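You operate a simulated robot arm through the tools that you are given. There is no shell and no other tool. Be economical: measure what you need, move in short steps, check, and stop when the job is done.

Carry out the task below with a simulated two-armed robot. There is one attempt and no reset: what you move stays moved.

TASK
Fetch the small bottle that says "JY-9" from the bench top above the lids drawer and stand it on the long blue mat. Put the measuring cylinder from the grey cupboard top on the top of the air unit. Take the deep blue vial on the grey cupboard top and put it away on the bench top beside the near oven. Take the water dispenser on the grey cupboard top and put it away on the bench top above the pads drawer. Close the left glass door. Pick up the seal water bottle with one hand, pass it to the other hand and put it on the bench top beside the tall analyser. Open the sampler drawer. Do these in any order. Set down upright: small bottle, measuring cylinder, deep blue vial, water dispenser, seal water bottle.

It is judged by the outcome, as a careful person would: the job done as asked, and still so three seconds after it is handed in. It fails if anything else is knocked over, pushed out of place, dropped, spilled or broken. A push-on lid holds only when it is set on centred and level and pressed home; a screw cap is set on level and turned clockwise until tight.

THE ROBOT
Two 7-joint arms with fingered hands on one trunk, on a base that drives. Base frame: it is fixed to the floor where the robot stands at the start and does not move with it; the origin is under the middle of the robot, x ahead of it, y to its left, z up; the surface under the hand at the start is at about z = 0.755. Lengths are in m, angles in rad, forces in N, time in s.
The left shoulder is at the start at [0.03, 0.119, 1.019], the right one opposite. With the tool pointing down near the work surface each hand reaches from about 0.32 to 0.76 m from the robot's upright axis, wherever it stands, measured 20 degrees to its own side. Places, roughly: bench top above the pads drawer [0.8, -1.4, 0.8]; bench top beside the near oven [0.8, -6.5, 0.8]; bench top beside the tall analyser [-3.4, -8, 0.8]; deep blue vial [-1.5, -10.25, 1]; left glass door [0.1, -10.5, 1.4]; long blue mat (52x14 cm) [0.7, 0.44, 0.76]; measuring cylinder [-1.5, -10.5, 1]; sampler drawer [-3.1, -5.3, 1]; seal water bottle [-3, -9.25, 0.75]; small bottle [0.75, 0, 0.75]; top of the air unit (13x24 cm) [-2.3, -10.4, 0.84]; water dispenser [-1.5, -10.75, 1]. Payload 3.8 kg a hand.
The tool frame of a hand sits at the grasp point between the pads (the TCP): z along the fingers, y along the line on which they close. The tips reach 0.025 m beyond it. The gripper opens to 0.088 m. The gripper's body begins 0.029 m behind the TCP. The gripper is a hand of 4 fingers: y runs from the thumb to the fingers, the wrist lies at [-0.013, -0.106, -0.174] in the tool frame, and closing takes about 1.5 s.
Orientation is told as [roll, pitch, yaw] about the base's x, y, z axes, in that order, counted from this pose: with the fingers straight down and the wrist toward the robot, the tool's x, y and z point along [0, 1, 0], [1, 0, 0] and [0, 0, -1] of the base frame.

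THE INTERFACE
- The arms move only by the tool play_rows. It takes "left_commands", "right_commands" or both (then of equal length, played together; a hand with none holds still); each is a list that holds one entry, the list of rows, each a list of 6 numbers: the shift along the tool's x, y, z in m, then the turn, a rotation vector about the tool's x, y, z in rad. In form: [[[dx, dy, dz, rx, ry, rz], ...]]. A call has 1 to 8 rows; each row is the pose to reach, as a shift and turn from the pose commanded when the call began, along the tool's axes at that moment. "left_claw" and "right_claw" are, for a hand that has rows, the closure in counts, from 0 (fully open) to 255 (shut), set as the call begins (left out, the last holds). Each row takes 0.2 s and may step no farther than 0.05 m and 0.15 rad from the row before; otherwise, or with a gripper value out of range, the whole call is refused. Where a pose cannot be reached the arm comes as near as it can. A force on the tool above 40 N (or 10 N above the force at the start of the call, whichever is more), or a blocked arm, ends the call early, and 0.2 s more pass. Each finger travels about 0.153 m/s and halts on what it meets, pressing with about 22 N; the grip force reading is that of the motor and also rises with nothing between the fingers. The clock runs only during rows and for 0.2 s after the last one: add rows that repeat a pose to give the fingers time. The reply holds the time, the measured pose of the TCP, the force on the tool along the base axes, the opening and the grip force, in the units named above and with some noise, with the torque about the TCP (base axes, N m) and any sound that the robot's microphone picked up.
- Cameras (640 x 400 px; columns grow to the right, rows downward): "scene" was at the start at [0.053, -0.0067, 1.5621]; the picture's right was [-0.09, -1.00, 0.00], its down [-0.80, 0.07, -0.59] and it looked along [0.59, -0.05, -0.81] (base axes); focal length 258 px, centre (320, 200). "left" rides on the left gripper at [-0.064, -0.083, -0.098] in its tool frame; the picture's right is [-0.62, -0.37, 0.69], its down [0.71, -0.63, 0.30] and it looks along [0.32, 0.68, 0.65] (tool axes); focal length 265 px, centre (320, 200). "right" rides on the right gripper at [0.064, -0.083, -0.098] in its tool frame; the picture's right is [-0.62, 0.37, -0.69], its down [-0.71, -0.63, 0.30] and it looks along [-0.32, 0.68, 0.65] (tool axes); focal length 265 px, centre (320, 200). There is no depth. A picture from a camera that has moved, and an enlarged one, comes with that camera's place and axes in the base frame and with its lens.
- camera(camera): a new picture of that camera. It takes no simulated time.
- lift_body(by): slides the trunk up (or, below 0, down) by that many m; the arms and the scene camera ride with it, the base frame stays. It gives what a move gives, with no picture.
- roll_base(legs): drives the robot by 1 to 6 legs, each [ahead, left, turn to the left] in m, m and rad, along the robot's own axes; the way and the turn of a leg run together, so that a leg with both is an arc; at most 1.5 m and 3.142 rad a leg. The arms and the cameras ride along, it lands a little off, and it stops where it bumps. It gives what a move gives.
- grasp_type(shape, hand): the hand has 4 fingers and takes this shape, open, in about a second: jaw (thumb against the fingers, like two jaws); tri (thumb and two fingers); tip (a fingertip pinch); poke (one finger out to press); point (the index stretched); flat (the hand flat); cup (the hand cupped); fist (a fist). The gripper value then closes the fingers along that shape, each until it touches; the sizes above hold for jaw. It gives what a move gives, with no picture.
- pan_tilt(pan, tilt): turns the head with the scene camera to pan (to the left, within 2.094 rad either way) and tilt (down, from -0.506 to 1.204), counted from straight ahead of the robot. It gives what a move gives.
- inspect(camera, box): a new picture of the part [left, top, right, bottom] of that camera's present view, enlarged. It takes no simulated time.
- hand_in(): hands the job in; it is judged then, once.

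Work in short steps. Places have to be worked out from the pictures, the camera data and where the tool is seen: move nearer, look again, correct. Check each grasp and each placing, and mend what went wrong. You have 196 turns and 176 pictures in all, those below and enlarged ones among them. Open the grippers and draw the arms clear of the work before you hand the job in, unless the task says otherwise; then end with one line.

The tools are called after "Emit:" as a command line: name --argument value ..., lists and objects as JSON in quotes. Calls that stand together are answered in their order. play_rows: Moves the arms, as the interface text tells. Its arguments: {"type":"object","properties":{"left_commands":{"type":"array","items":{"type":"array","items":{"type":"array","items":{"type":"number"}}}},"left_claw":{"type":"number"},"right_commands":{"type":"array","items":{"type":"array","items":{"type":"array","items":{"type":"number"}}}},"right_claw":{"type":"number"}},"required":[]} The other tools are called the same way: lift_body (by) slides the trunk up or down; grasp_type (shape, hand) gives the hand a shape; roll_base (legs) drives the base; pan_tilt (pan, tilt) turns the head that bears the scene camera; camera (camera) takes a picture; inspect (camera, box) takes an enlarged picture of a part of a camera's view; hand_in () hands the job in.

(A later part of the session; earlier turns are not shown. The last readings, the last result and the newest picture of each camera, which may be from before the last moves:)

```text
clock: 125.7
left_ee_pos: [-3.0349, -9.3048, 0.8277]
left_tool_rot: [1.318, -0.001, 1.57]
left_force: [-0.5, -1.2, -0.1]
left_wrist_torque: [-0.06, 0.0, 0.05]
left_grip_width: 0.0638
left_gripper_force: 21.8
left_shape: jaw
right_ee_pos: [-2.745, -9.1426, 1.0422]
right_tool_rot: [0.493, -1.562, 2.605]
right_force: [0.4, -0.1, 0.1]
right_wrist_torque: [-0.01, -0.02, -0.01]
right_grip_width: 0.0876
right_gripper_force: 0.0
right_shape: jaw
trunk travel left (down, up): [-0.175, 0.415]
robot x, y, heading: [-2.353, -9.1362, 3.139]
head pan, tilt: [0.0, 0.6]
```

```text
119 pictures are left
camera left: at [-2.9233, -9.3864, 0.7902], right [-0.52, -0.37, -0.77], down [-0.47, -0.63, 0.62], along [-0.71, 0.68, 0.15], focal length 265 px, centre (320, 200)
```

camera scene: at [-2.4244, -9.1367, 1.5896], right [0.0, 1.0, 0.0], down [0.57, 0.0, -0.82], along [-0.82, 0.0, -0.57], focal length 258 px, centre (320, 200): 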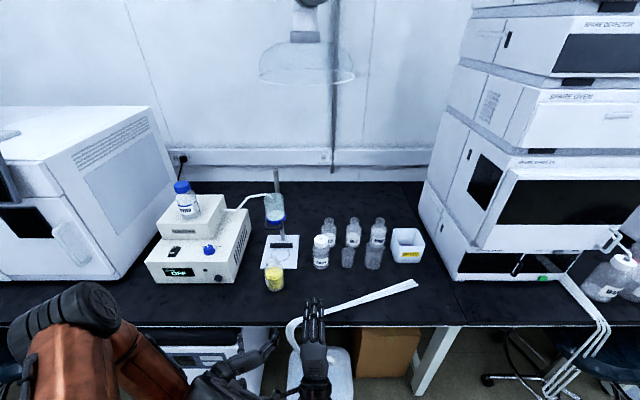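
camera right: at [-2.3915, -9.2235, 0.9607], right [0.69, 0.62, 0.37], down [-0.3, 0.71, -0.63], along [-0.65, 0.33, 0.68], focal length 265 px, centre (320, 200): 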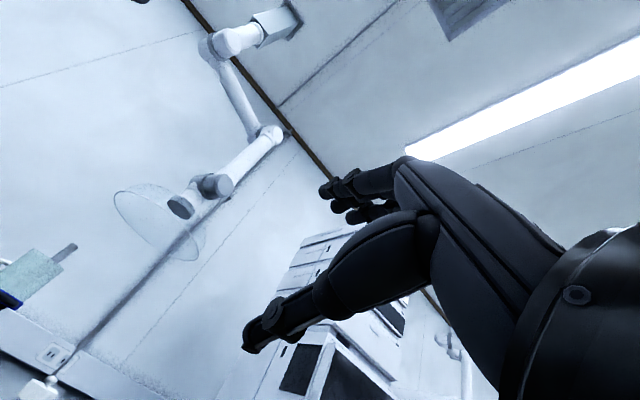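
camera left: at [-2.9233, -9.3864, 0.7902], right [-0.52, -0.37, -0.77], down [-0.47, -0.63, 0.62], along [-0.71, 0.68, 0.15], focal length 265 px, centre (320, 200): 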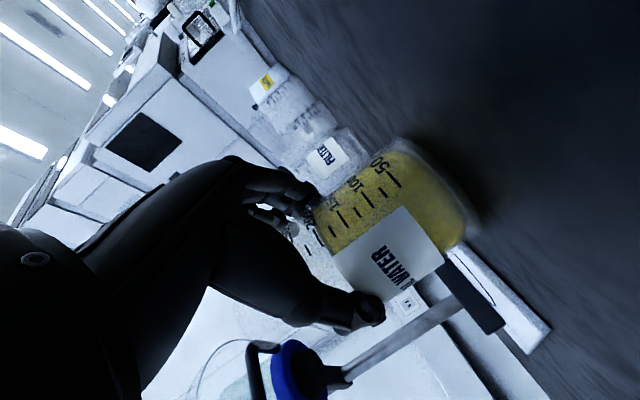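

Gripped (0.064 m). I lift it straight up and check.

Emit:
play_rows --left_commands '[[[0.01, 0, -0.0025, 0, 0, 0], [0.03, 0, -0.0075, 0, 0, 0], [0.06, 0, -0.015, 0, 0, 0], [0.09, 0, -0.023, 0, 0, 0], [0.12, 0, -0.031, 0, 0, 0], [0.14, 0, -0.036, 0, 0, 0]]]'

Emit:
camera --camera "left"

Emit:
camera --camera "scene"

```text
clock: 127.1
left_ee_pos: [-3.0322, -9.312, 0.9654]
left_tool_rot: [1.308, 0.0, 1.58]
left_force: [0.2, 0.4, -3.8]
left_wrist_torque: [-0.02, -0.08, -0.02]
left_grip_width: 0.0635
left_gripper_force: 22.1
left_shape: jaw
right_ee_pos: [-2.7446, -9.1648, 1.0799]
right_tool_rot: [1.878, -1.452, 1.248]
right_force: [0.6, -0.3, -0.1]
right_wrist_torque: [-0.01, -0.03, 0.01]
right_grip_width: 0.0878
right_gripper_force: 0.0
right_shape: jaw
trunk travel left (down, up): [-0.175, 0.415]
robot x, y, heading: [-2.3526, -9.1354, 3.144]
head pan, tilt: [0.0, 0.6]
```

```text
118 pictures are left
camera left: at [-2.9203, -9.3918, 0.9299], right [-0.5, -0.37, -0.78], down [-0.47, -0.63, 0.61], along [-0.72, 0.68, 0.14], focal length 265 px, centre (320, 200)
```

left: 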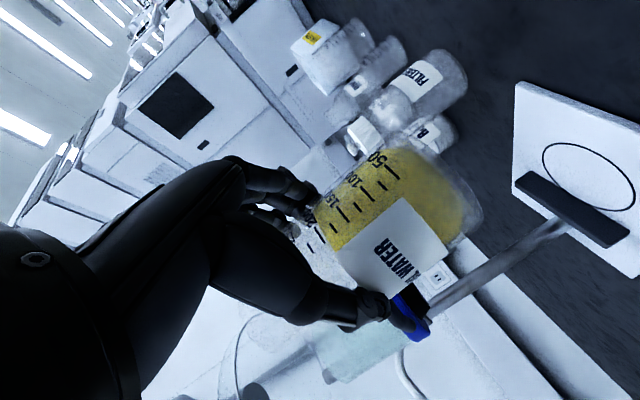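

```text
117 pictures are left
camera scene: at [-2.4232, -9.1368, 1.5897], right [0.0, 1.0, 0.0], down [0.57, 0.0, -0.82], along [-0.82, 0.0, -0.57], focal length 258 px, centre (320, 200)
```

scene: 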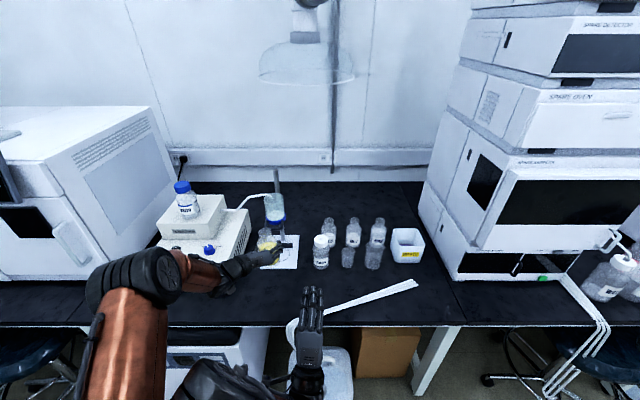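

Held upright. I back away 0.35 m, and meanwhile re-point the right hand downward and raise it for the hand-over.

Emit:
roll_base --legs '[[-0.35, 0.0, 0.0]]'

Emit:
play_rows --right_commands '[[[-0.015, 0.02, 0, 0.145, 0, 0], [-0.03, 0.04, 0, 0.29, 0, 0], [-0.045, 0.06, 0, 0.435, 0, 0], [-0.06, 0.08, 0, 0.58, 0, 0], [-0.075, 0.1, 0, 0.725, 0, 0], [-0.09, 0.11, 0, 0.87, 0, 0], [-0.1, 0.12, 0, 1.015, 0, 0], [-0.1, 0.12, 0, 1.16, 0, 0]]]'

Emit:
play_rows --right_commands '[[[0, 0, 0, 0.14, 0, 0], [0, 0, 0, 0.29, 0, 0], [0, 0, 0, 0.29, 0, 0]]]'

Emit:
camera --camera "scene"

```text
clock: 129.3
left_ee_pos: [-2.6875, -9.3099, 0.9677]
left_tool_rot: [1.313, 0.001, 1.576]
left_force: [0.3, -0.2, -3.9]
left_wrist_torque: [-0.01, -0.09, 0.03]
left_grip_width: 0.0635
left_gripper_force: 22.1
left_shape: jaw
right_ee_pos: [-2.3976, -9.1613, 1.0776]
right_tool_rot: [1.889, -1.457, 1.226]
right_force: [0.9, 0.1, 0.4]
right_wrist_torque: [-0.02, 0.05, 0.01]
right_grip_width: 0.0878
right_gripper_force: 0.1
right_shape: jaw
trunk travel left (down, up): [-0.175, 0.415]
robot x, y, heading: [-2.0078, -9.1372, 3.137]
head pan, tilt: [0.0, 0.6]
```

```text
clock: 131.1
left_ee_pos: [-2.6881, -9.3096, 0.967]
left_tool_rot: [1.311, -0.002, 1.576]
left_force: [-0.4, -0.3, -3.9]
left_wrist_torque: [0.0, -0.11, 0.01]
left_grip_width: 0.0634
left_gripper_force: 22.1
left_shape: jaw
right_ee_pos: [-2.4044, -9.0534, 1.192]
right_tool_rot: [0.122, -0.439, 3.065]
right_force: [0.4, 0.8, -0.2]
right_wrist_torque: [0.01, 0.0, -0.01]
right_grip_width: 0.088
right_gripper_force: 0.1
right_shape: jaw
right hand out of reach, approached as far as the arm can: row 3, 4, 5, 6, 7, 8
trunk travel left (down, up): [-0.175, 0.415]
robot x, y, heading: [-2.0065, -9.1397, 3.134]
head pan, tilt: [0.0, 0.6]
```

```text
clock: 131.9
left_ee_pos: [-2.6875, -9.31, 0.9671]
left_tool_rot: [1.309, 0.0, 1.575]
left_force: [0.1, 0.0, -4.0]
left_wrist_torque: [-0.01, -0.11, 0.01]
left_grip_width: 0.0634
left_gripper_force: 22.2
left_shape: jaw
right_ee_pos: [-2.4026, -9.0541, 1.1922]
right_tool_rot: [0.111, -0.156, 3.102]
right_force: [0.4, 0.6, -0.1]
right_wrist_torque: [0.01, 0.04, 0.0]
right_grip_width: 0.0878
right_gripper_force: 0.0
right_shape: jaw
trunk travel left (down, up): [-0.175, 0.415]
robot x, y, heading: [-2.0045, -9.1374, 3.134]
head pan, tilt: [0.0, 0.6]
```

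```text
116 pictures are left
camera scene: at [-2.0763, -9.1373, 1.5897], right [0.01, 1.0, 0.0], down [0.57, 0.0, -0.82], along [-0.82, 0.01, -0.57], focal length 258 px, centre (320, 200)
```

scene: 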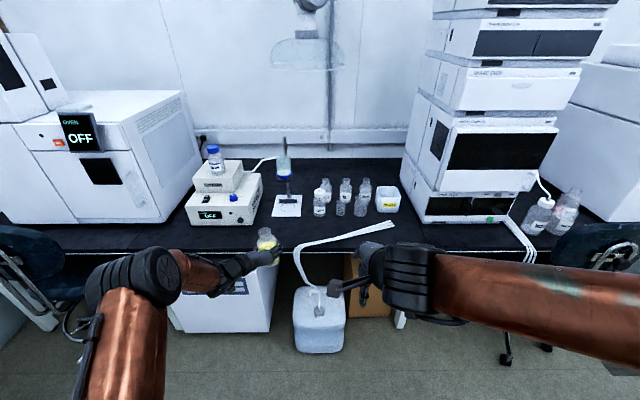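

The right hand is nearly vertical; I correct its small tilt while the left brings the bottle toward the middle.

Emit:
play_rows --left_commands '[[[-0.005, 0.02, -0.018, 0, 0, 0], [-0.01, 0.04, -0.036, 0, 0, 0], [-0.015, 0.06, -0.054, 0, 0, 0], [-0.02, 0.08, -0.072, 0, 0, 0], [-0.025, 0.1, -0.09, 0, 0, 0], [-0.025, 0.12, -0.095, 0, 0, 0], [-0.025, 0.13, -0.095, 0, 0, 0]]]' --right_commands '[[[0, 0, 0, 0.04, 0.03, 0], [0, 0, 0, 0.08, 0.06, -0.01], [0, 0, 0, 0.12, 0.09, -0.02], [0, 0, 0, 0.156, 0.111, -0.03], [0, 0, 0, 0.156, 0.111, -0.04], [0, 0, 0, 0.156, 0.111, -0.04], [0, 0, 0, 0.156, 0.111, -0.04]]]'

Emit:
camera --camera "right"

Emit:
camera --camera "scene"

```text
clock: 133.5
left_ee_pos: [-2.5912, -9.1784, 0.968]
left_tool_rot: [1.311, 0.0, 1.576]
left_force: [0.8, 1.0, -4.3]
left_wrist_torque: [0.03, -0.07, 0.0]
left_grip_width: 0.0631
left_gripper_force: 21.9
left_shape: jaw
right_ee_pos: [-2.4023, -9.0529, 1.1944]
right_tool_rot: [0.214, -0.007, -3.116]
right_force: [0.6, 0.1, 0.6]
right_wrist_torque: [0.03, 0.01, -0.01]
right_grip_width: 0.0876
right_gripper_force: 0.0
right_shape: jaw
trunk travel left (down, up): [-0.175, 0.415]
robot x, y, heading: [-2.009, -9.1388, 3.133]
head pan, tilt: [0.0, 0.6]
```

```text
115 pictures are left
camera right: at [-2.3187, -9.0939, 1.3021], right [-0.38, 0.74, 0.55], down [0.61, 0.65, -0.45], along [-0.69, 0.16, -0.7], focal length 265 px, centre (320, 200)
```

right: 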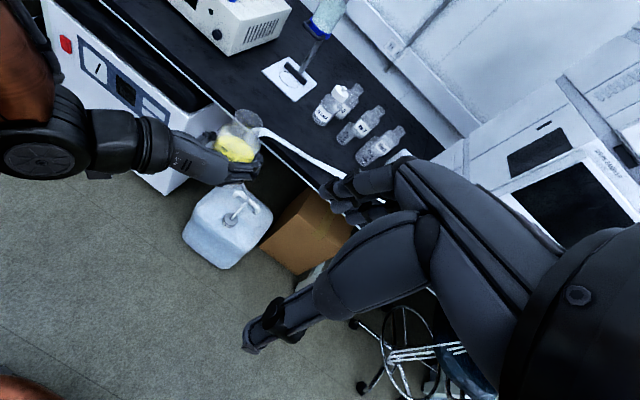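

```text
114 pictures are left
camera scene: at [-2.0763, -9.1375, 1.5897], right [0.01, 1.0, 0.0], down [0.57, 0.0, -0.82], along [-0.82, 0.01, -0.57], focal length 258 px, centre (320, 200)
```

scene: 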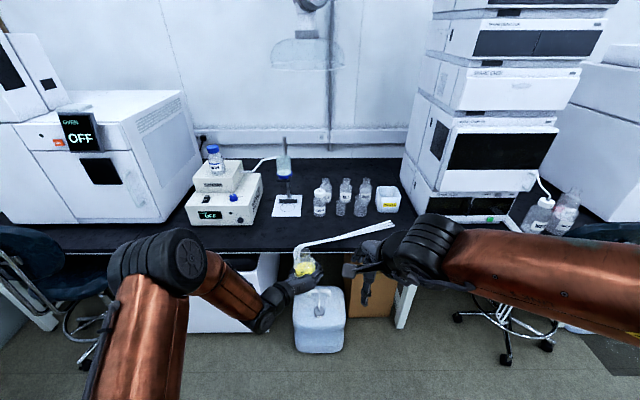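

The roll correction needed the other sign; I fix it, then bring the right hand over the bottle neck at about (-2.602,-9.179).

Emit:
play_rows --right_commands '[[[0, 0, 0, 0, -0.1, 0.01], [0, 0, 0, 0, -0.214, 0.03], [0, 0, 0, 0, -0.214, 0.03]]]'

Emit:
play_rows --right_commands '[[[0.02, 0.03, 0, 0, 0, 0], [0.04, 0.06, 0, 0, 0, 0], [0.06, 0.09, 0, 0, 0, 0], [0.08, 0.12, 0.01, 0, 0, 0], [0.1, 0.15, 0.02, 0, 0, 0], [0.115, 0.18, 0.03, 0, 0, 0], [0.126, 0.2, 0.035, 0, 0, 0]]]'

Emit:
camera --camera "right"

Emit:
inspect --camera "scene" --box '[240, 180, 400, 320]'

```text
clock: 134.3
left_ee_pos: [-2.5911, -9.1789, 0.9686]
left_tool_rot: [1.311, 0.001, 1.576]
left_force: [-0.6, -0.1, -4.3]
left_wrist_torque: [0.01, -0.08, 0.01]
left_grip_width: 0.0633
left_gripper_force: 22.4
left_shape: jaw
right_ee_pos: [-2.4033, -9.0532, 1.1931]
right_tool_rot: [0.001, -0.004, 3.136]
right_force: [0.6, 0.5, 0.6]
right_wrist_torque: [-0.04, 0.01, -0.03]
right_grip_width: 0.0875
right_gripper_force: 0.1
right_shape: jaw
trunk travel left (down, up): [-0.175, 0.415]
robot x, y, heading: [-2.0078, -9.1386, 3.132]
head pan, tilt: [0.0, 0.6]
```

```text
clock: 135.9
left_ee_pos: [-2.5912, -9.1797, 0.9679]
left_tool_rot: [1.312, 0.0, 1.577]
left_force: [-0.2, 0.2, -4.3]
left_wrist_torque: [0.02, -0.09, 0.01]
left_grip_width: 0.063
left_gripper_force: 22.7
left_shape: jaw
right_ee_pos: [-2.6036, -9.1795, 1.16]
right_tool_rot: [-0.001, -0.004, 3.137]
right_force: [-0.2, -0.2, 0.2]
right_wrist_torque: [0.0, 0.01, 0.0]
right_grip_width: 0.0881
right_gripper_force: 0.1
right_shape: jaw
trunk travel left (down, up): [-0.175, 0.415]
robot x, y, heading: [-2.0085, -9.1356, 3.136]
head pan, tilt: [0.0, 0.6]
```

```text
113 pictures are left
camera right: at [-2.5219, -9.2443, 1.2567], right [-0.36, 0.62, 0.69], down [0.63, 0.71, -0.31], along [-0.68, 0.33, -0.65], focal length 265 px, centre (320, 200)
```

right: 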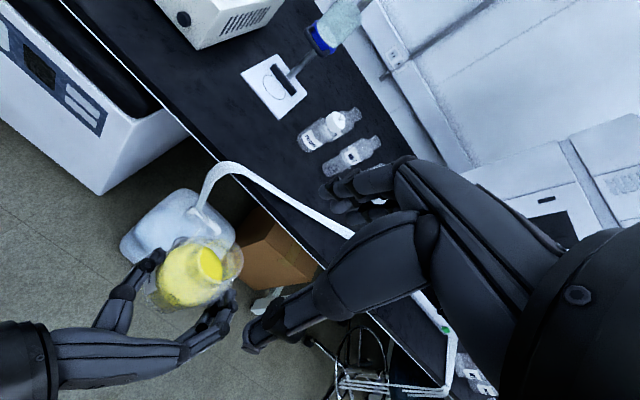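

```text
2.86 times, centred on (320, 250) of scene
camera zoom: at [-2.077, -9.138, 1.5897], right [0.01, 1.0, 0.0], down [0.57, 0.0, -0.82], along [-0.82, 0.01, -0.57], focal length 736 px, centre (320, 57)
```

zoom: 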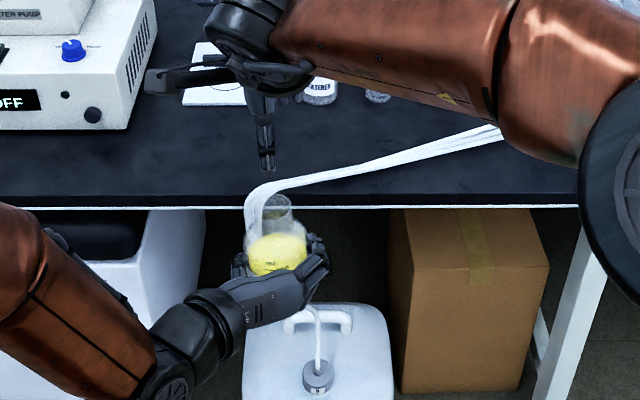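

The neck lies right below. I descend to grip it with pads at z≈1.037, keeping clear of the left palm.

Emit:
play_rows --right_commands '[[[0, 0, 0.03, 0, 0, 0], [0, 0, 0.06, 0, 0, 0], [0, 0, 0.09, 0, 0, 0], [0, 0, 0.11, 0, 0, 0], [0, 0, 0.123, 0, 0, 0], [0, 0, 0.123, 0, 0, 0]]]'

Emit:
camera --camera "right"

Emit:
inspect --camera "scene" --box '[240, 200, 400, 320]'

```text
clock: 137.3
left_ee_pos: [-2.591, -9.1785, 0.968]
left_tool_rot: [1.311, -0.001, 1.575]
left_force: [0.2, -0.9, -3.1]
left_wrist_torque: [0.0, -0.12, -0.03]
left_grip_width: 0.0631
left_gripper_force: 21.7
left_shape: jaw
right_ee_pos: [-2.605, -9.1792, 1.037]
right_tool_rot: [0.002, -0.003, 3.136]
right_force: [0.0, 0.7, 0.0]
right_wrist_torque: [-0.01, 0.05, 0.02]
right_grip_width: 0.088
right_gripper_force: 0.2
right_shape: jaw
trunk travel left (down, up): [-0.175, 0.415]
robot x, y, heading: [-2.0061, -9.1375, 3.136]
head pan, tilt: [0.0, 0.6]
```

```text
111 pictures are left
camera right: at [-2.5227, -9.2444, 1.1344], right [-0.36, 0.62, 0.69], down [0.63, 0.71, -0.31], along [-0.68, 0.33, -0.65], focal length 265 px, centre (320, 200)
```

right: 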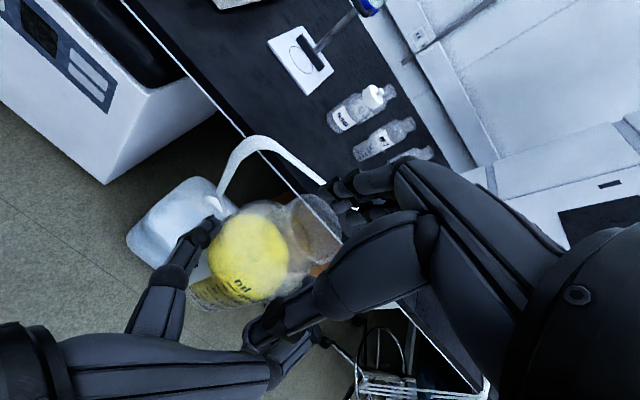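

```text
3.33 times, centred on (320, 260) of scene
camera zoom: at [-2.0764, -9.1377, 1.5897], right [0.01, 1.0, 0.0], down [0.57, 0.0, -0.82], along [-0.82, 0.01, -0.57], focal length 859 px, centre (320, 0)
```

zoom: 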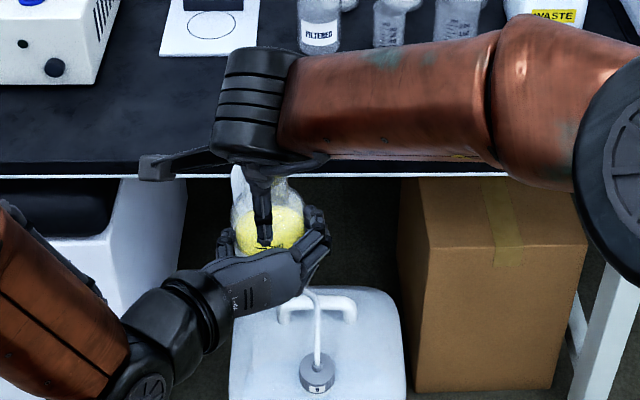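

The neck sits between the right fingers. I close the right hand on it.

Emit:
play_rows --right_commands '[[[0, 0, 0, 0, 0, 0], [0, 0, 0, 0, 0, 0], [0, 0, 0, 0, 0, 0], [0, 0, 0, 0, 0, 0], [0, 0, 0, 0, 0, 0], [0, 0, 0, 0, 0, 0], [0, 0, 0, 0, 0, 0], [0, 0, 0, 0, 0, 0]]]' --right_claw 255

Emit:
camera --camera "right"

```text
clock: 139.1
left_ee_pos: [-2.5917, -9.1795, 0.9695]
left_tool_rot: [1.311, 0.0, 1.576]
left_force: [-1.0, -1.8, -2.1]
left_wrist_torque: [0.0, -0.07, 0.05]
left_grip_width: 0.0634
left_gripper_force: 21.8
left_shape: jaw
right_ee_pos: [-2.6058, -9.1799, 1.0372]
right_tool_rot: [0.002, -0.003, 3.138]
right_force: [1.8, 1.0, 0.6]
right_wrist_torque: [0.04, -0.07, -0.04]
right_grip_width: 0.0354
right_gripper_force: 21.5
right_shape: jaw
trunk travel left (down, up): [-0.175, 0.415]
robot x, y, heading: [-2.0067, -9.1375, 3.135]
head pan, tilt: [0.0, 0.6]
```

```text
109 pictures are left
camera right: at [-2.5227, -9.2445, 1.1345], right [-0.36, 0.62, 0.69], down [0.63, 0.71, -0.31], along [-0.68, 0.33, -0.65], focal length 265 px, centre (320, 200)
```

right: 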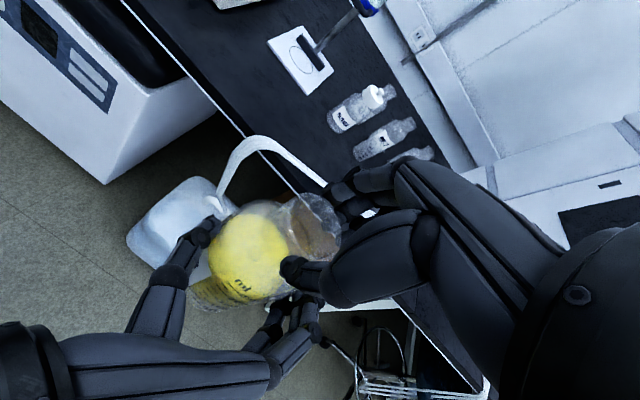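

Right holds the neck (0.035 m). I open the left hand and withdraw it horizontally.

Emit:
play_rows --left_commands '[[[0, 0, 0, 0, 0, 0], [0, 0, 0, 0, 0, 0], [0, 0, 0, 0, 0, 0], [0, 0, 0, 0, 0, 0], [0, 0, 0, 0, 0, 0], [0, 0, 0, 0, 0, 0]]]' --left_claw 0

Emit:
play_rows --left_commands '[[[-0.008, 0, -0.029, 0, 0, 0], [-0.016, 0, -0.058, 0, 0, 0], [-0.024, 0, -0.087, 0, 0, 0], [-0.03, -0.03, -0.1, 0, 0, 0], [-0.03, -0.07, -0.1, 0, 0, 0], [-0.03, -0.11, -0.1, 0, 0, 0], [-0.02, -0.15, -0.09, 0, 0, 0], [-0.02, -0.19, -0.08, 0, 0, 0]]]'

Emit:
camera --camera "right"

Emit:
camera --camera "scene"

```text
clock: 140.5
left_ee_pos: [-2.5911, -9.1794, 0.9684]
left_tool_rot: [1.31, 0.0, 1.577]
left_force: [-1.1, 0.7, -0.5]
left_wrist_torque: [0.0, 0.0, -0.01]
left_grip_width: 0.0876
left_gripper_force: 0.0
left_shape: jaw
right_ee_pos: [-2.6048, -9.1788, 1.0377]
right_tool_rot: [0.0, -0.004, 3.136]
right_force: [0.3, 0.5, 1.0]
right_wrist_torque: [-0.03, -0.05, 0.0]
right_grip_width: 0.0359
right_gripper_force: 21.6
right_shape: jaw
trunk travel left (down, up): [-0.175, 0.415]
robot x, y, heading: [-2.0054, -9.1378, 3.135]
head pan, tilt: [0.0, 0.6]
```

```text
clock: 142.3
left_ee_pos: [-2.5048, -9.3683, 0.9666]
left_tool_rot: [1.312, 0.001, 1.575]
left_force: [0.0, -0.5, 0.6]
left_wrist_torque: [0.0, 0.02, 0.02]
left_grip_width: 0.0876
left_gripper_force: 0.1
left_shape: jaw
right_ee_pos: [-2.6047, -9.1796, 1.0377]
right_tool_rot: [0.0, -0.005, 3.137]
right_force: [-0.3, 0.2, 0.4]
right_wrist_torque: [0.02, -0.04, 0.0]
right_grip_width: 0.0356
right_gripper_force: 21.7
right_shape: jaw
trunk travel left (down, up): [-0.175, 0.415]
robot x, y, heading: [-2.0073, -9.1377, 3.134]
head pan, tilt: [0.0, 0.6]
```

```text
108 pictures are left
camera right: at [-2.5227, -9.2454, 1.1345], right [-0.36, 0.62, 0.69], down [0.63, 0.71, -0.31], along [-0.68, 0.33, -0.65], focal length 265 px, centre (320, 200)
```

right: 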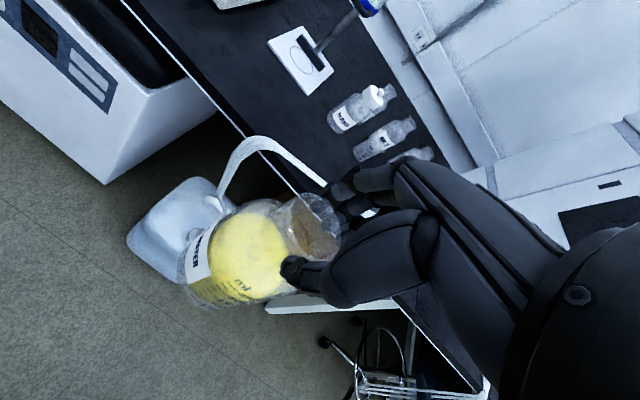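

```text
107 pictures are left
camera scene: at [-2.0765, -9.1388, 1.5897], right [0.01, 1.0, 0.0], down [0.57, 0.0, -0.82], along [-0.82, 0.01, -0.57], focal length 258 px, centre (320, 200)
```

scene: 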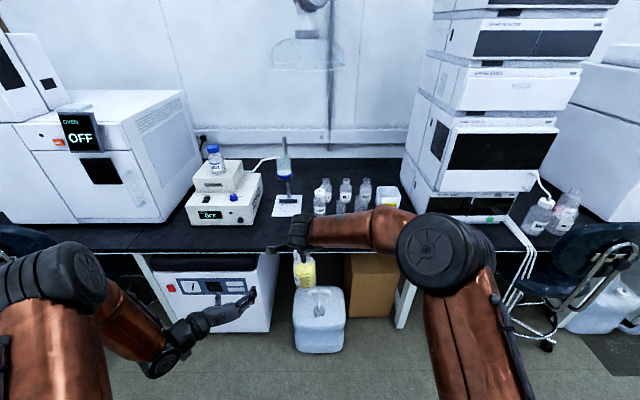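

Hand-over done: the right hand alone holds the bottle upright. I back off and move right toward the tall stack to view the spot.

Emit:
roll_base --legs '[[-0.25, 0, 0], [0, -1.1, 0]]'

Emit:
camera --camera "scene"

Emit:
inspect --camera "scene" --box '[160, 60, 480, 280]'

```text
clock: 149.4
left_ee_pos: [-2.2487, -8.2639, 0.9676]
left_tool_rot: [1.311, 0.0, 1.582]
left_force: [0.2, -0.3, -0.3]
left_wrist_torque: [0.02, -0.01, 0.0]
left_grip_width: 0.0877
left_gripper_force: 0.0
left_shape: jaw
right_ee_pos: [-2.3483, -8.0772, 1.0378]
right_tool_rot: [-0.001, -0.005, 3.142]
right_force: [0.0, 0.5, -0.6]
right_wrist_torque: [0.02, -0.05, 0.01]
right_grip_width: 0.0357
right_gripper_force: 21.7
right_shape: jaw
trunk travel left (down, up): [-0.175, 0.415]
robot x, y, heading: [-1.7463, -8.031, 3.139]
head pan, tilt: [0.0, 0.6]
```

```text
106 pictures are left
camera scene: at [-1.8209, -8.0326, 1.5897], right [0.0, 1.0, 0.0], down [0.57, 0.0, -0.82], along [-0.82, 0.0, -0.57], focal length 258 px, centre (320, 200)
```

scene: 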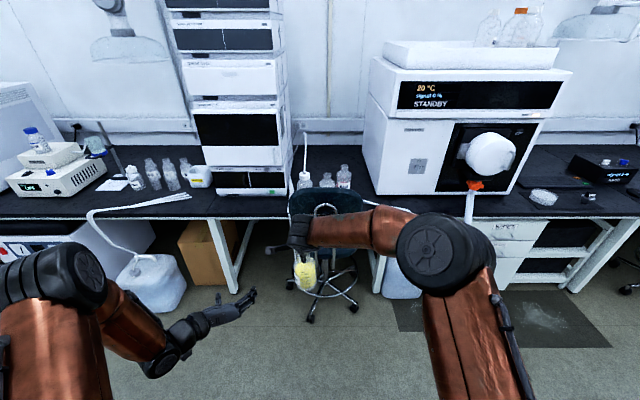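

```text
1.82 times, centred on (320, 170) of scene
camera zoom: at [-1.8209, -8.0326, 1.5897], right [0.0, 1.0, 0.0], down [0.57, 0.0, -0.82], along [-0.82, 0.0, -0.57], focal length 468 px, centre (320, 254)
```

zoom: 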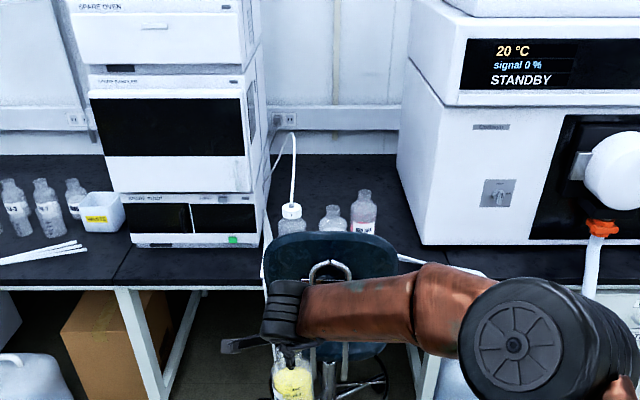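

The slot between the stack and the next instrument holds three bottles near x≈-3.1, with a chair in front. I raise the trunk 0.3 m for clearance and a better look from above, and move closer.

Emit:
lift_body --by 0.3

Emit:
roll_base --legs '[[0.4, 0.0, 0]]'

Emit:
pan_tilt --pan 0.0 --tilt 0.85

Emit:
camera --camera "scene"

Emit:
camera --camera "right"

```text
clock: 152.4
left_ee_pos: [-2.2489, -8.2647, 1.2674]
left_tool_rot: [1.311, 0.001, 1.581]
left_force: [-0.1, -0.1, 0.1]
left_wrist_torque: [0.05, -0.02, 0.02]
left_grip_width: 0.0877
left_gripper_force: 0.0
left_shape: jaw
right_ee_pos: [-2.3493, -8.0774, 1.3375]
right_tool_rot: [0.001, -0.005, 3.141]
right_force: [0.0, -0.6, -3.9]
right_wrist_torque: [0.05, -0.01, 0.02]
right_grip_width: 0.0356
right_gripper_force: 21.9
right_shape: jaw
trunk travel left (down, up): [-0.475, 0.115]
robot x, y, heading: [-1.7544, -8.0334, 3.14]
head pan, tilt: [0.0, 0.6]
```

```text
clock: 154.9
left_ee_pos: [-2.6514, -8.2574, 1.2672]
left_tool_rot: [1.311, -0.001, 1.572]
left_force: [-0.1, -0.4, 0.8]
left_wrist_torque: [0.01, 0.0, 0.0]
left_grip_width: 0.0878
left_gripper_force: 0.2
left_shape: jaw
right_ee_pos: [-2.7499, -8.0697, 1.3377]
right_tool_rot: [0.0, -0.004, 3.132]
right_force: [-0.7, -0.1, -3.7]
right_wrist_torque: [-0.01, -0.06, 0.02]
right_grip_width: 0.0355
right_gripper_force: 22.2
right_shape: jaw
trunk travel left (down, up): [-0.475, 0.115]
robot x, y, heading: [-2.1515, -8.0312, 3.13]
head pan, tilt: [0.0, 0.6]
```

```text
clock: 155.7
left_ee_pos: [-2.6523, -8.2563, 1.2666]
left_tool_rot: [1.309, -0.001, 1.57]
left_force: [-0.7, 0.5, 1.1]
left_wrist_torque: [-0.04, 0.01, 0.0]
left_grip_width: 0.0879
left_gripper_force: 0.0
left_shape: jaw
right_ee_pos: [-2.7514, -8.0698, 1.338]
right_tool_rot: [0.0, -0.003, 3.131]
right_force: [-0.1, 0.3, -4.2]
right_wrist_torque: [-0.01, -0.05, 0.0]
right_grip_width: 0.0353
right_gripper_force: 21.9
right_shape: jaw
trunk travel left (down, up): [-0.475, 0.115]
robot x, y, heading: [-2.1533, -8.028, 3.126]
head pan, tilt: [0.0, 0.85]
```

```text
104 pictures are left
camera scene: at [-2.2126, -8.0297, 1.8688], right [0.01, 1.0, 0.0], down [0.75, -0.01, -0.66], along [-0.66, 0.01, -0.75], focal length 258 px, centre (320, 200)
```

scene: 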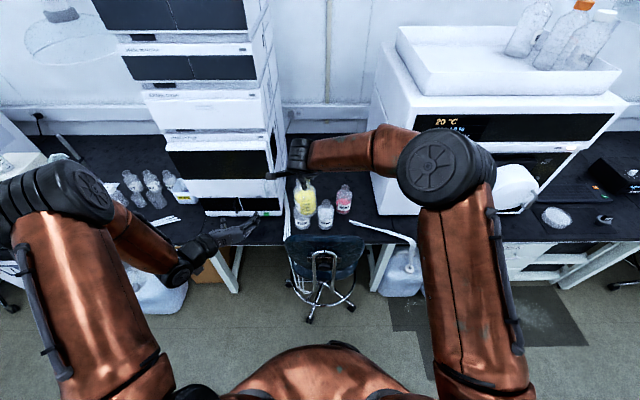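

```text
103 pictures are left
camera right: at [-2.6692, -8.1345, 1.4342], right [-0.36, 0.62, 0.69], down [0.64, 0.71, -0.31], along [-0.68, 0.33, -0.65], focal length 265 px, centre (320, 200)
```

right: 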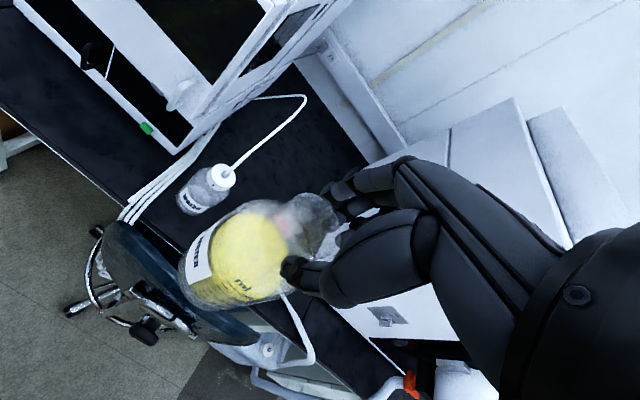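

I zoom on the slot.

Emit:
inspect --camera "scene" --box '[240, 130, 430, 270]'

```text
2.86 times, centred on (335, 200) of scene
camera zoom: at [-2.2126, -8.0297, 1.8688], right [0.01, 1.0, 0.0], down [0.75, -0.01, -0.66], along [-0.66, 0.01, -0.75], focal length 736 px, centre (277, 200)
```

zoom: 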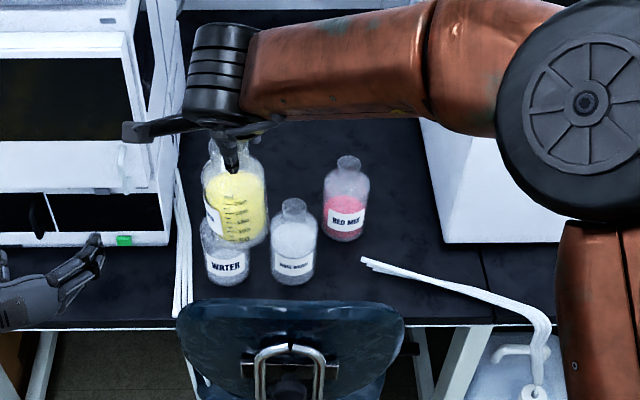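

Free spot found: behind the three bottles at about (-3.155, -8.00), between the stack and RED MIX, clear of the WATER tube. I tuck the left arm back and shift the right arm right before rolling in.

Emit:
play_rows --left_commands '[[[0, -0.01, -0.025, 0, 0, 0], [0, -0.02, -0.05, 0, 0, 0], [0, -0.03, -0.075, 0, 0, 0], [0, -0.04, -0.1, 0, 0, 0], [0, -0.05, -0.125, 0, 0, 0], [0, -0.05, -0.15, 0, 0, 0]]]' --right_commands '[[[-0.02, 0, 0, 0, 0, 0], [-0.04, 0, 0, 0, 0, 0], [-0.07, 0, 0, 0, 0, 0], [-0.1, 0, 0, 0, 0, 0], [-0.13, 0, 0, 0, 0, 0], [-0.15, 0, 0, 0, 0, 0]]]'

Emit:
roll_base --legs '[[0.2, 0.09, 0.015]]'

Emit:
camera --camera "scene"

Emit:
camera --camera "right"

```text
clock: 157.1
left_ee_pos: [-2.5048, -8.306, 1.306]
left_tool_rot: [1.313, 0.001, 1.572]
left_force: [-0.2, -0.2, 0.4]
left_wrist_torque: [-0.01, 0.01, 0.0]
left_grip_width: 0.0877
left_gripper_force: 0.0
left_shape: jaw
right_ee_pos: [-2.7474, -7.917, 1.3367]
right_tool_rot: [-0.001, -0.003, 3.132]
right_force: [0.5, 0.3, -3.1]
right_wrist_torque: [0.05, -0.02, 0.03]
right_grip_width: 0.0355
right_gripper_force: 21.8
right_shape: jaw
trunk travel left (down, up): [-0.475, 0.115]
robot x, y, heading: [-2.1547, -8.0291, 3.13]
head pan, tilt: [0.0, 0.85]
```

```text
clock: 158.8
left_ee_pos: [-2.704, -8.4018, 1.3046]
left_tool_rot: [1.31, 0.0, 1.59]
left_force: [-0.5, -0.4, 0.5]
left_wrist_torque: [0.0, 0.01, 0.01]
left_grip_width: 0.0878
left_gripper_force: 0.0
left_shape: jaw
right_ee_pos: [-2.9511, -8.0156, 1.3374]
right_tool_rot: [0.001, -0.005, -3.135]
right_force: [0.1, 0.3, -3.8]
right_wrist_torque: [0.01, -0.04, -0.03]
right_grip_width: 0.0354
right_gripper_force: 21.8
right_shape: jaw
trunk travel left (down, up): [-0.475, 0.115]
robot x, y, heading: [-2.3538, -8.118, -3.141]
head pan, tilt: [0.0, 0.85]
```

```text
101 pictures are left
camera scene: at [-2.4123, -8.1196, 1.8688], right [0.0, 1.0, 0.0], down [0.75, 0.0, -0.66], along [-0.66, 0.0, -0.75], focal length 258 px, centre (320, 200)
```

scene: 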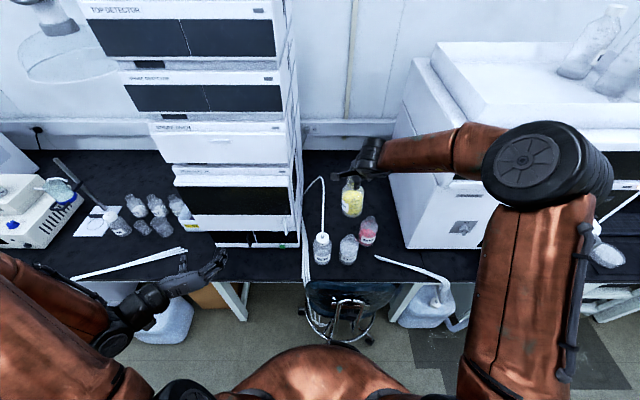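

```text
100 pictures are left
camera right: at [-2.868, -8.0807, 1.4333], right [-0.37, 0.62, 0.69], down [0.62, 0.72, -0.31], along [-0.69, 0.32, -0.65], focal length 265 px, centre (320, 200)
```

right: 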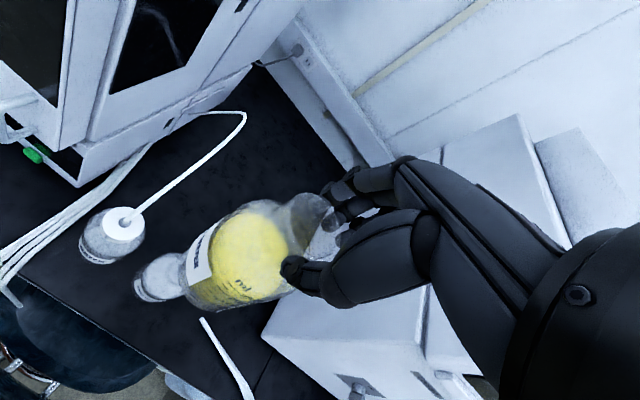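

Layout confirmed. I roll 9 cm more and lower the trunk 0.15 m; the bottle stays above its neighbours.

Emit:
roll_base --legs '[[0.09, 0.0, 0.0]]'

Emit:
lift_body --by -0.15

Emit:
play_rows --right_commands '[[[-0.005, 0.03, 0, 0, 0, 0], [-0.01, 0.06, 0, 0, 0, 0], [-0.015, 0.09, 0, 0, 0, 0], [-0.015, 0.115, 0, 0, 0, 0], [-0.015, 0.12, 0.01, 0, 0, 0]]]'

Emit:
camera --camera "right"

Emit:
inspect --camera "scene" --box '[260, 120, 460, 270]'

```text
clock: 159.9
left_ee_pos: [-2.7905, -8.4019, 1.3061]
left_tool_rot: [1.311, -0.002, 1.587]
left_force: [-0.2, -0.5, 0.2]
left_wrist_torque: [0.02, 0.02, -0.02]
left_grip_width: 0.0876
left_gripper_force: 0.1
left_shape: jaw
right_ee_pos: [-3.0386, -8.0165, 1.3363]
right_tool_rot: [0.0, -0.004, -3.136]
right_force: [0.6, 0.5, -3.8]
right_wrist_torque: [0.02, -0.06, 0.0]
right_grip_width: 0.0357
right_gripper_force: 22.6
right_shape: jaw
trunk travel left (down, up): [-0.475, 0.115]
robot x, y, heading: [-2.4417, -8.1198, -3.138]
head pan, tilt: [0.0, 0.85]
```

```text
clock: 161.6
left_ee_pos: [-2.7913, -8.4026, 1.1561]
left_tool_rot: [1.31, -0.001, 1.588]
left_force: [0.1, 0.5, 0.7]
left_wrist_torque: [-0.03, 0.0, 0.01]
left_grip_width: 0.0876
left_gripper_force: 0.1
left_shape: jaw
right_ee_pos: [-3.0408, -8.017, 1.1857]
right_tool_rot: [-0.001, -0.004, -3.135]
right_force: [-0.7, -0.6, -4.0]
right_wrist_torque: [-0.01, -0.05, 0.0]
right_grip_width: 0.0355
right_gripper_force: 22.2
right_shape: jaw
trunk travel left (down, up): [-0.325, 0.265]
robot x, y, heading: [-2.447, -8.1225, -3.137]
head pan, tilt: [0.0, 0.85]
```

```text
clock: 162.8
left_ee_pos: [-2.7912, -8.4023, 1.156]
left_tool_rot: [1.311, -0.001, 1.588]
left_force: [-0.2, -0.4, 1.5]
left_wrist_torque: [0.05, 0.01, 0.01]
left_grip_width: 0.0877
left_gripper_force: 0.1
left_shape: jaw
right_ee_pos: [-3.1596, -8.0037, 1.1752]
right_tool_rot: [0.001, -0.005, -3.134]
right_force: [0.2, 0.3, -4.1]
right_wrist_torque: [0.04, -0.06, 0.01]
right_grip_width: 0.0355
right_gripper_force: 21.8
right_shape: jaw
trunk travel left (down, up): [-0.325, 0.265]
robot x, y, heading: [-2.445, -8.1197, -3.14]
head pan, tilt: [0.0, 0.85]
```

```text
99 pictures are left
camera right: at [-3.0766, -8.0678, 1.2728], right [-0.37, 0.62, 0.69], down [0.62, 0.72, -0.31], along [-0.69, 0.32, -0.65], focal length 265 px, centre (320, 200)
```

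right: 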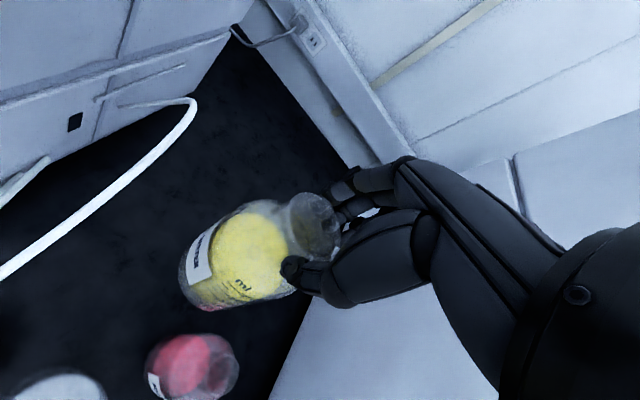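

```text
2.67 times, centred on (360, 195) of scene
camera zoom: at [-2.5012, -8.1202, 1.7188], right [0.0, 1.0, 0.0], down [0.75, 0.0, -0.66], along [-0.66, 0.0, -0.75], focal length 687 px, centre (213, 213)
```

zoom: 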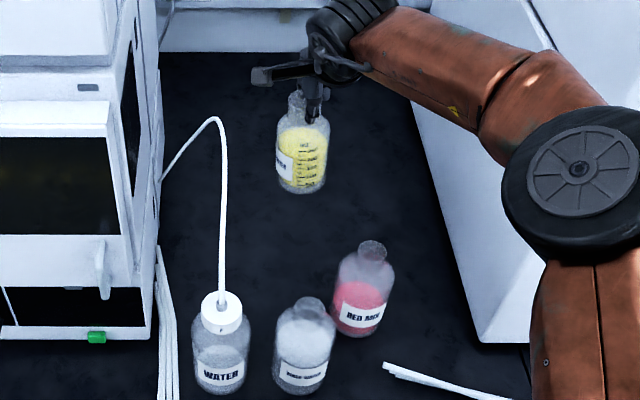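

Clear all round. I lower the bottle straight down.

Emit:
play_rows --right_commands '[[[0, 0.003, 0.04, 0, 0, 0], [0, 0.003, 0.08, 0, 0, 0], [0, 0.003, 0.12, 0, 0, 0], [0, 0.003, 0.16, 0, 0, 0], [0, 0.003, 0.2, 0, 0, 0], [0, 0.003, 0.235, 0, 0, 0], [0, 0.003, 0.26, 0, 0, 0], [0, 0.003, 0.265, 0, 0, 0]]]'

Emit:
play_rows --right_commands '[[[0, 0, 0.004, 0, 0, 0], [0, 0, 0.008, 0, 0, 0], [0, 0, 0.012, 0, 0, 0], [0, 0, 0.016, 0, 0, 0], [0, 0, 0.02, 0, 0, 0]]]'

Emit:
camera --camera "right"

Emit:
inspect --camera "scene" --box '[260, 120, 460, 270]'

```text
clock: 164.6
left_ee_pos: [-2.7918, -8.4018, 1.1562]
left_tool_rot: [1.312, -0.003, 1.586]
left_force: [0.1, 0.0, 0.5]
left_wrist_torque: [-0.01, -0.01, 0.0]
left_grip_width: 0.0876
left_gripper_force: 0.0
left_shape: jaw
right_ee_pos: [-3.1607, -8.0009, 0.9241]
right_tool_rot: [0.0, -0.004, -3.135]
right_force: [1.4, 0.2, -4.2]
right_wrist_torque: [0.0, -0.02, -0.01]
right_grip_width: 0.0356
right_gripper_force: 21.8
right_shape: jaw
right hand out of reach, approached as far as the arm can: row 7, 8
trunk travel left (down, up): [-0.325, 0.265]
robot x, y, heading: [-2.4377, -8.1231, -3.137]
head pan, tilt: [0.0, 0.85]
```

```text
clock: 165.8
left_ee_pos: [-2.7912, -8.4019, 1.1572]
left_tool_rot: [1.31, 0.001, 1.587]
left_force: [0.2, -0.2, 0.5]
left_wrist_torque: [0.02, 0.02, 0.02]
left_grip_width: 0.0877
left_gripper_force: 0.0
left_shape: jaw
right_ee_pos: [-3.1583, -7.9985, 0.9151]
right_tool_rot: [-0.001, -0.003, -3.138]
right_force: [0.0, 0.9, -4.7]
right_wrist_torque: [0.0, -0.06, -0.02]
right_grip_width: 0.0352
right_gripper_force: 21.8
right_shape: jaw
right hand out of reach, approached as far as the arm can: row 2, 3, 4, 5
trunk travel left (down, up): [-0.325, 0.265]
robot x, y, heading: [-2.441, -8.1224, -3.137]
head pan, tilt: [0.0, 0.85]
```

```text
97 pictures are left
camera right: at [-3.075, -8.0641, 1.0127], right [-0.37, 0.62, 0.69], down [0.62, 0.72, -0.31], along [-0.69, 0.32, -0.65], focal length 265 px, centre (320, 200)
```

right: 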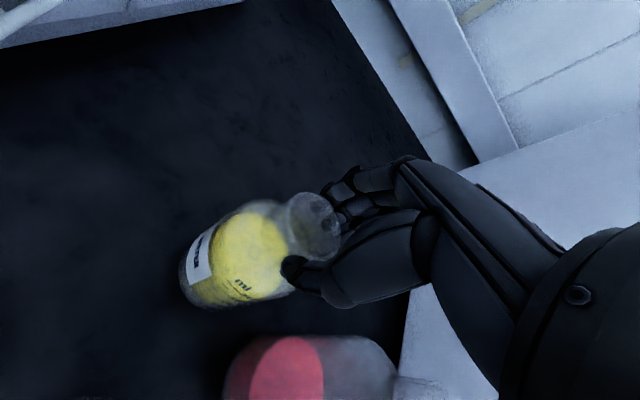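

```text
2.67 times, centred on (360, 195) of scene
camera zoom: at [-2.5013, -8.1203, 1.7188], right [0.0, 1.0, 0.0], down [0.75, 0.0, -0.66], along [-0.66, 0.0, -0.75], focal length 687 px, centre (213, 213)
```

zoom: 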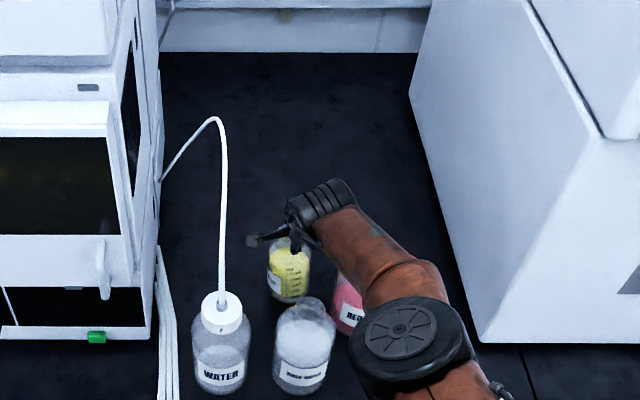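

The arm is at reach limit 2 cm above the bench; I lower the trunk 2 cm to set it down.

Emit:
lift_body --by -0.012

Emit:
lift_body --by -0.006

```text
clock: 166.4
left_ee_pos: [-2.7912, -8.4024, 1.1437]
left_tool_rot: [1.309, -0.001, 1.589]
left_force: [-0.5, 0.5, -0.4]
left_wrist_torque: [-0.02, 0.01, 0.0]
left_grip_width: 0.0878
left_gripper_force: 0.0
left_shape: jaw
right_ee_pos: [-3.1581, -8.0004, 0.9035]
right_tool_rot: [0.0, -0.001, -3.136]
right_force: [-0.8, -0.3, -4.3]
right_wrist_torque: [0.0, -0.03, -0.01]
right_grip_width: 0.0352
right_gripper_force: 22.0
right_shape: jaw
trunk travel left (down, up): [-0.313, 0.277]
robot x, y, heading: [-2.4436, -8.1172, -3.141]
head pan, tilt: [0.0, 0.85]
```

```text
clock: 167.0
left_ee_pos: [-2.79, -8.4025, 1.1397]
left_tool_rot: [1.312, -0.001, 1.588]
left_force: [0.3, 0.3, -0.2]
left_wrist_torque: [-0.02, 0.0, 0.04]
left_grip_width: 0.0877
left_gripper_force: 0.1
left_shape: jaw
right_ee_pos: [-3.1588, -7.9998, 0.8998]
right_tool_rot: [-0.002, -0.007, -3.137]
right_force: [1.2, 1.9, 3.7]
right_wrist_torque: [-0.01, 0.1, -0.04]
right_grip_width: 0.0351
right_gripper_force: 22.1
right_shape: jaw
trunk travel left (down, up): [-0.307, 0.283]
robot x, y, heading: [-2.4425, -8.1202, -3.138]
head pan, tilt: [0.0, 0.85]
```

Contact made (force went from -4 to +4 N). I open the right hand and rise straight up.

Emit:
play_rows --right_commands '[[[0, 0, 0, 0, 0, 0], [0, 0, 0, 0, 0, 0], [0, 0, 0, 0, 0, 0], [0, 0, 0, 0, 0, 0], [0, 0, 0, 0, 0, 0], [0, 0, 0, 0, 0, 0], [0, 0, 0, 0, 0, 0]]]' --right_claw 0

Emit:
lift_body --by 0.25

Emit:
camera --camera "right"

Emit:
inspect --camera "scene" --box '[260, 140, 460, 290]'

```text
clock: 168.6
left_ee_pos: [-2.7914, -8.4024, 1.1391]
left_tool_rot: [1.312, 0.0, 1.588]
left_force: [0.0, 0.3, -0.4]
left_wrist_torque: [0.02, 0.0, 0.01]
left_grip_width: 0.0878
left_gripper_force: 0.2
left_shape: jaw
right_ee_pos: [-3.1572, -8.0001, 0.8988]
right_tool_rot: [0.0, -0.004, -3.136]
right_force: [0.4, -0.8, -0.1]
right_wrist_torque: [-0.02, 0.04, 0.03]
right_grip_width: 0.0876
right_gripper_force: 0.1
right_shape: jaw
trunk travel left (down, up): [-0.307, 0.283]
robot x, y, heading: [-2.4433, -8.118, -3.135]
head pan, tilt: [0.0, 0.85]
```

```text
clock: 171.1
left_ee_pos: [-2.7911, -8.4036, 1.3889]
left_tool_rot: [1.31, -0.001, 1.587]
left_force: [0.2, 0.2, 0.5]
left_wrist_torque: [-0.01, 0.01, 0.02]
left_grip_width: 0.0878
left_gripper_force: 0.0
left_shape: jaw
right_ee_pos: [-3.1578, -7.9992, 1.1479]
right_tool_rot: [0.0, -0.005, -3.136]
right_force: [0.2, 0.4, 0.1]
right_wrist_torque: [-0.02, 0.04, -0.02]
right_grip_width: 0.0874
right_gripper_force: 0.1
right_shape: jaw
trunk travel left (down, up): [-0.557, 0.033]
robot x, y, heading: [-2.4384, -8.121, -3.136]
head pan, tilt: [0.0, 0.85]
```

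```text
95 pictures are left
camera right: at [-3.0748, -8.0642, 1.2448], right [-0.37, 0.62, 0.69], down [0.62, 0.72, -0.31], along [-0.69, 0.32, -0.65], focal length 265 px, centre (320, 200)
```

right: 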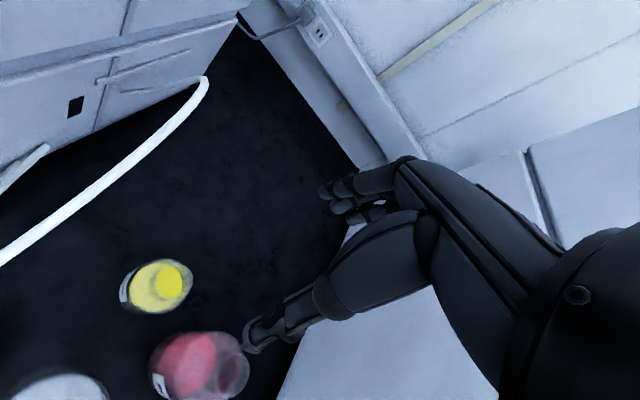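

```text
2.67 times, centred on (360, 215) of scene
camera zoom: at [-2.5009, -8.1205, 1.9507], right [0.0, 1.0, 0.0], down [0.75, 0.0, -0.66], along [-0.66, 0.0, -0.75], focal length 687 px, centre (213, 160)
```

zoom: 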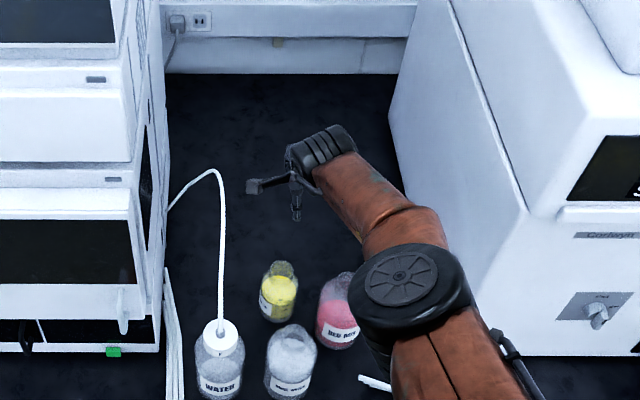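

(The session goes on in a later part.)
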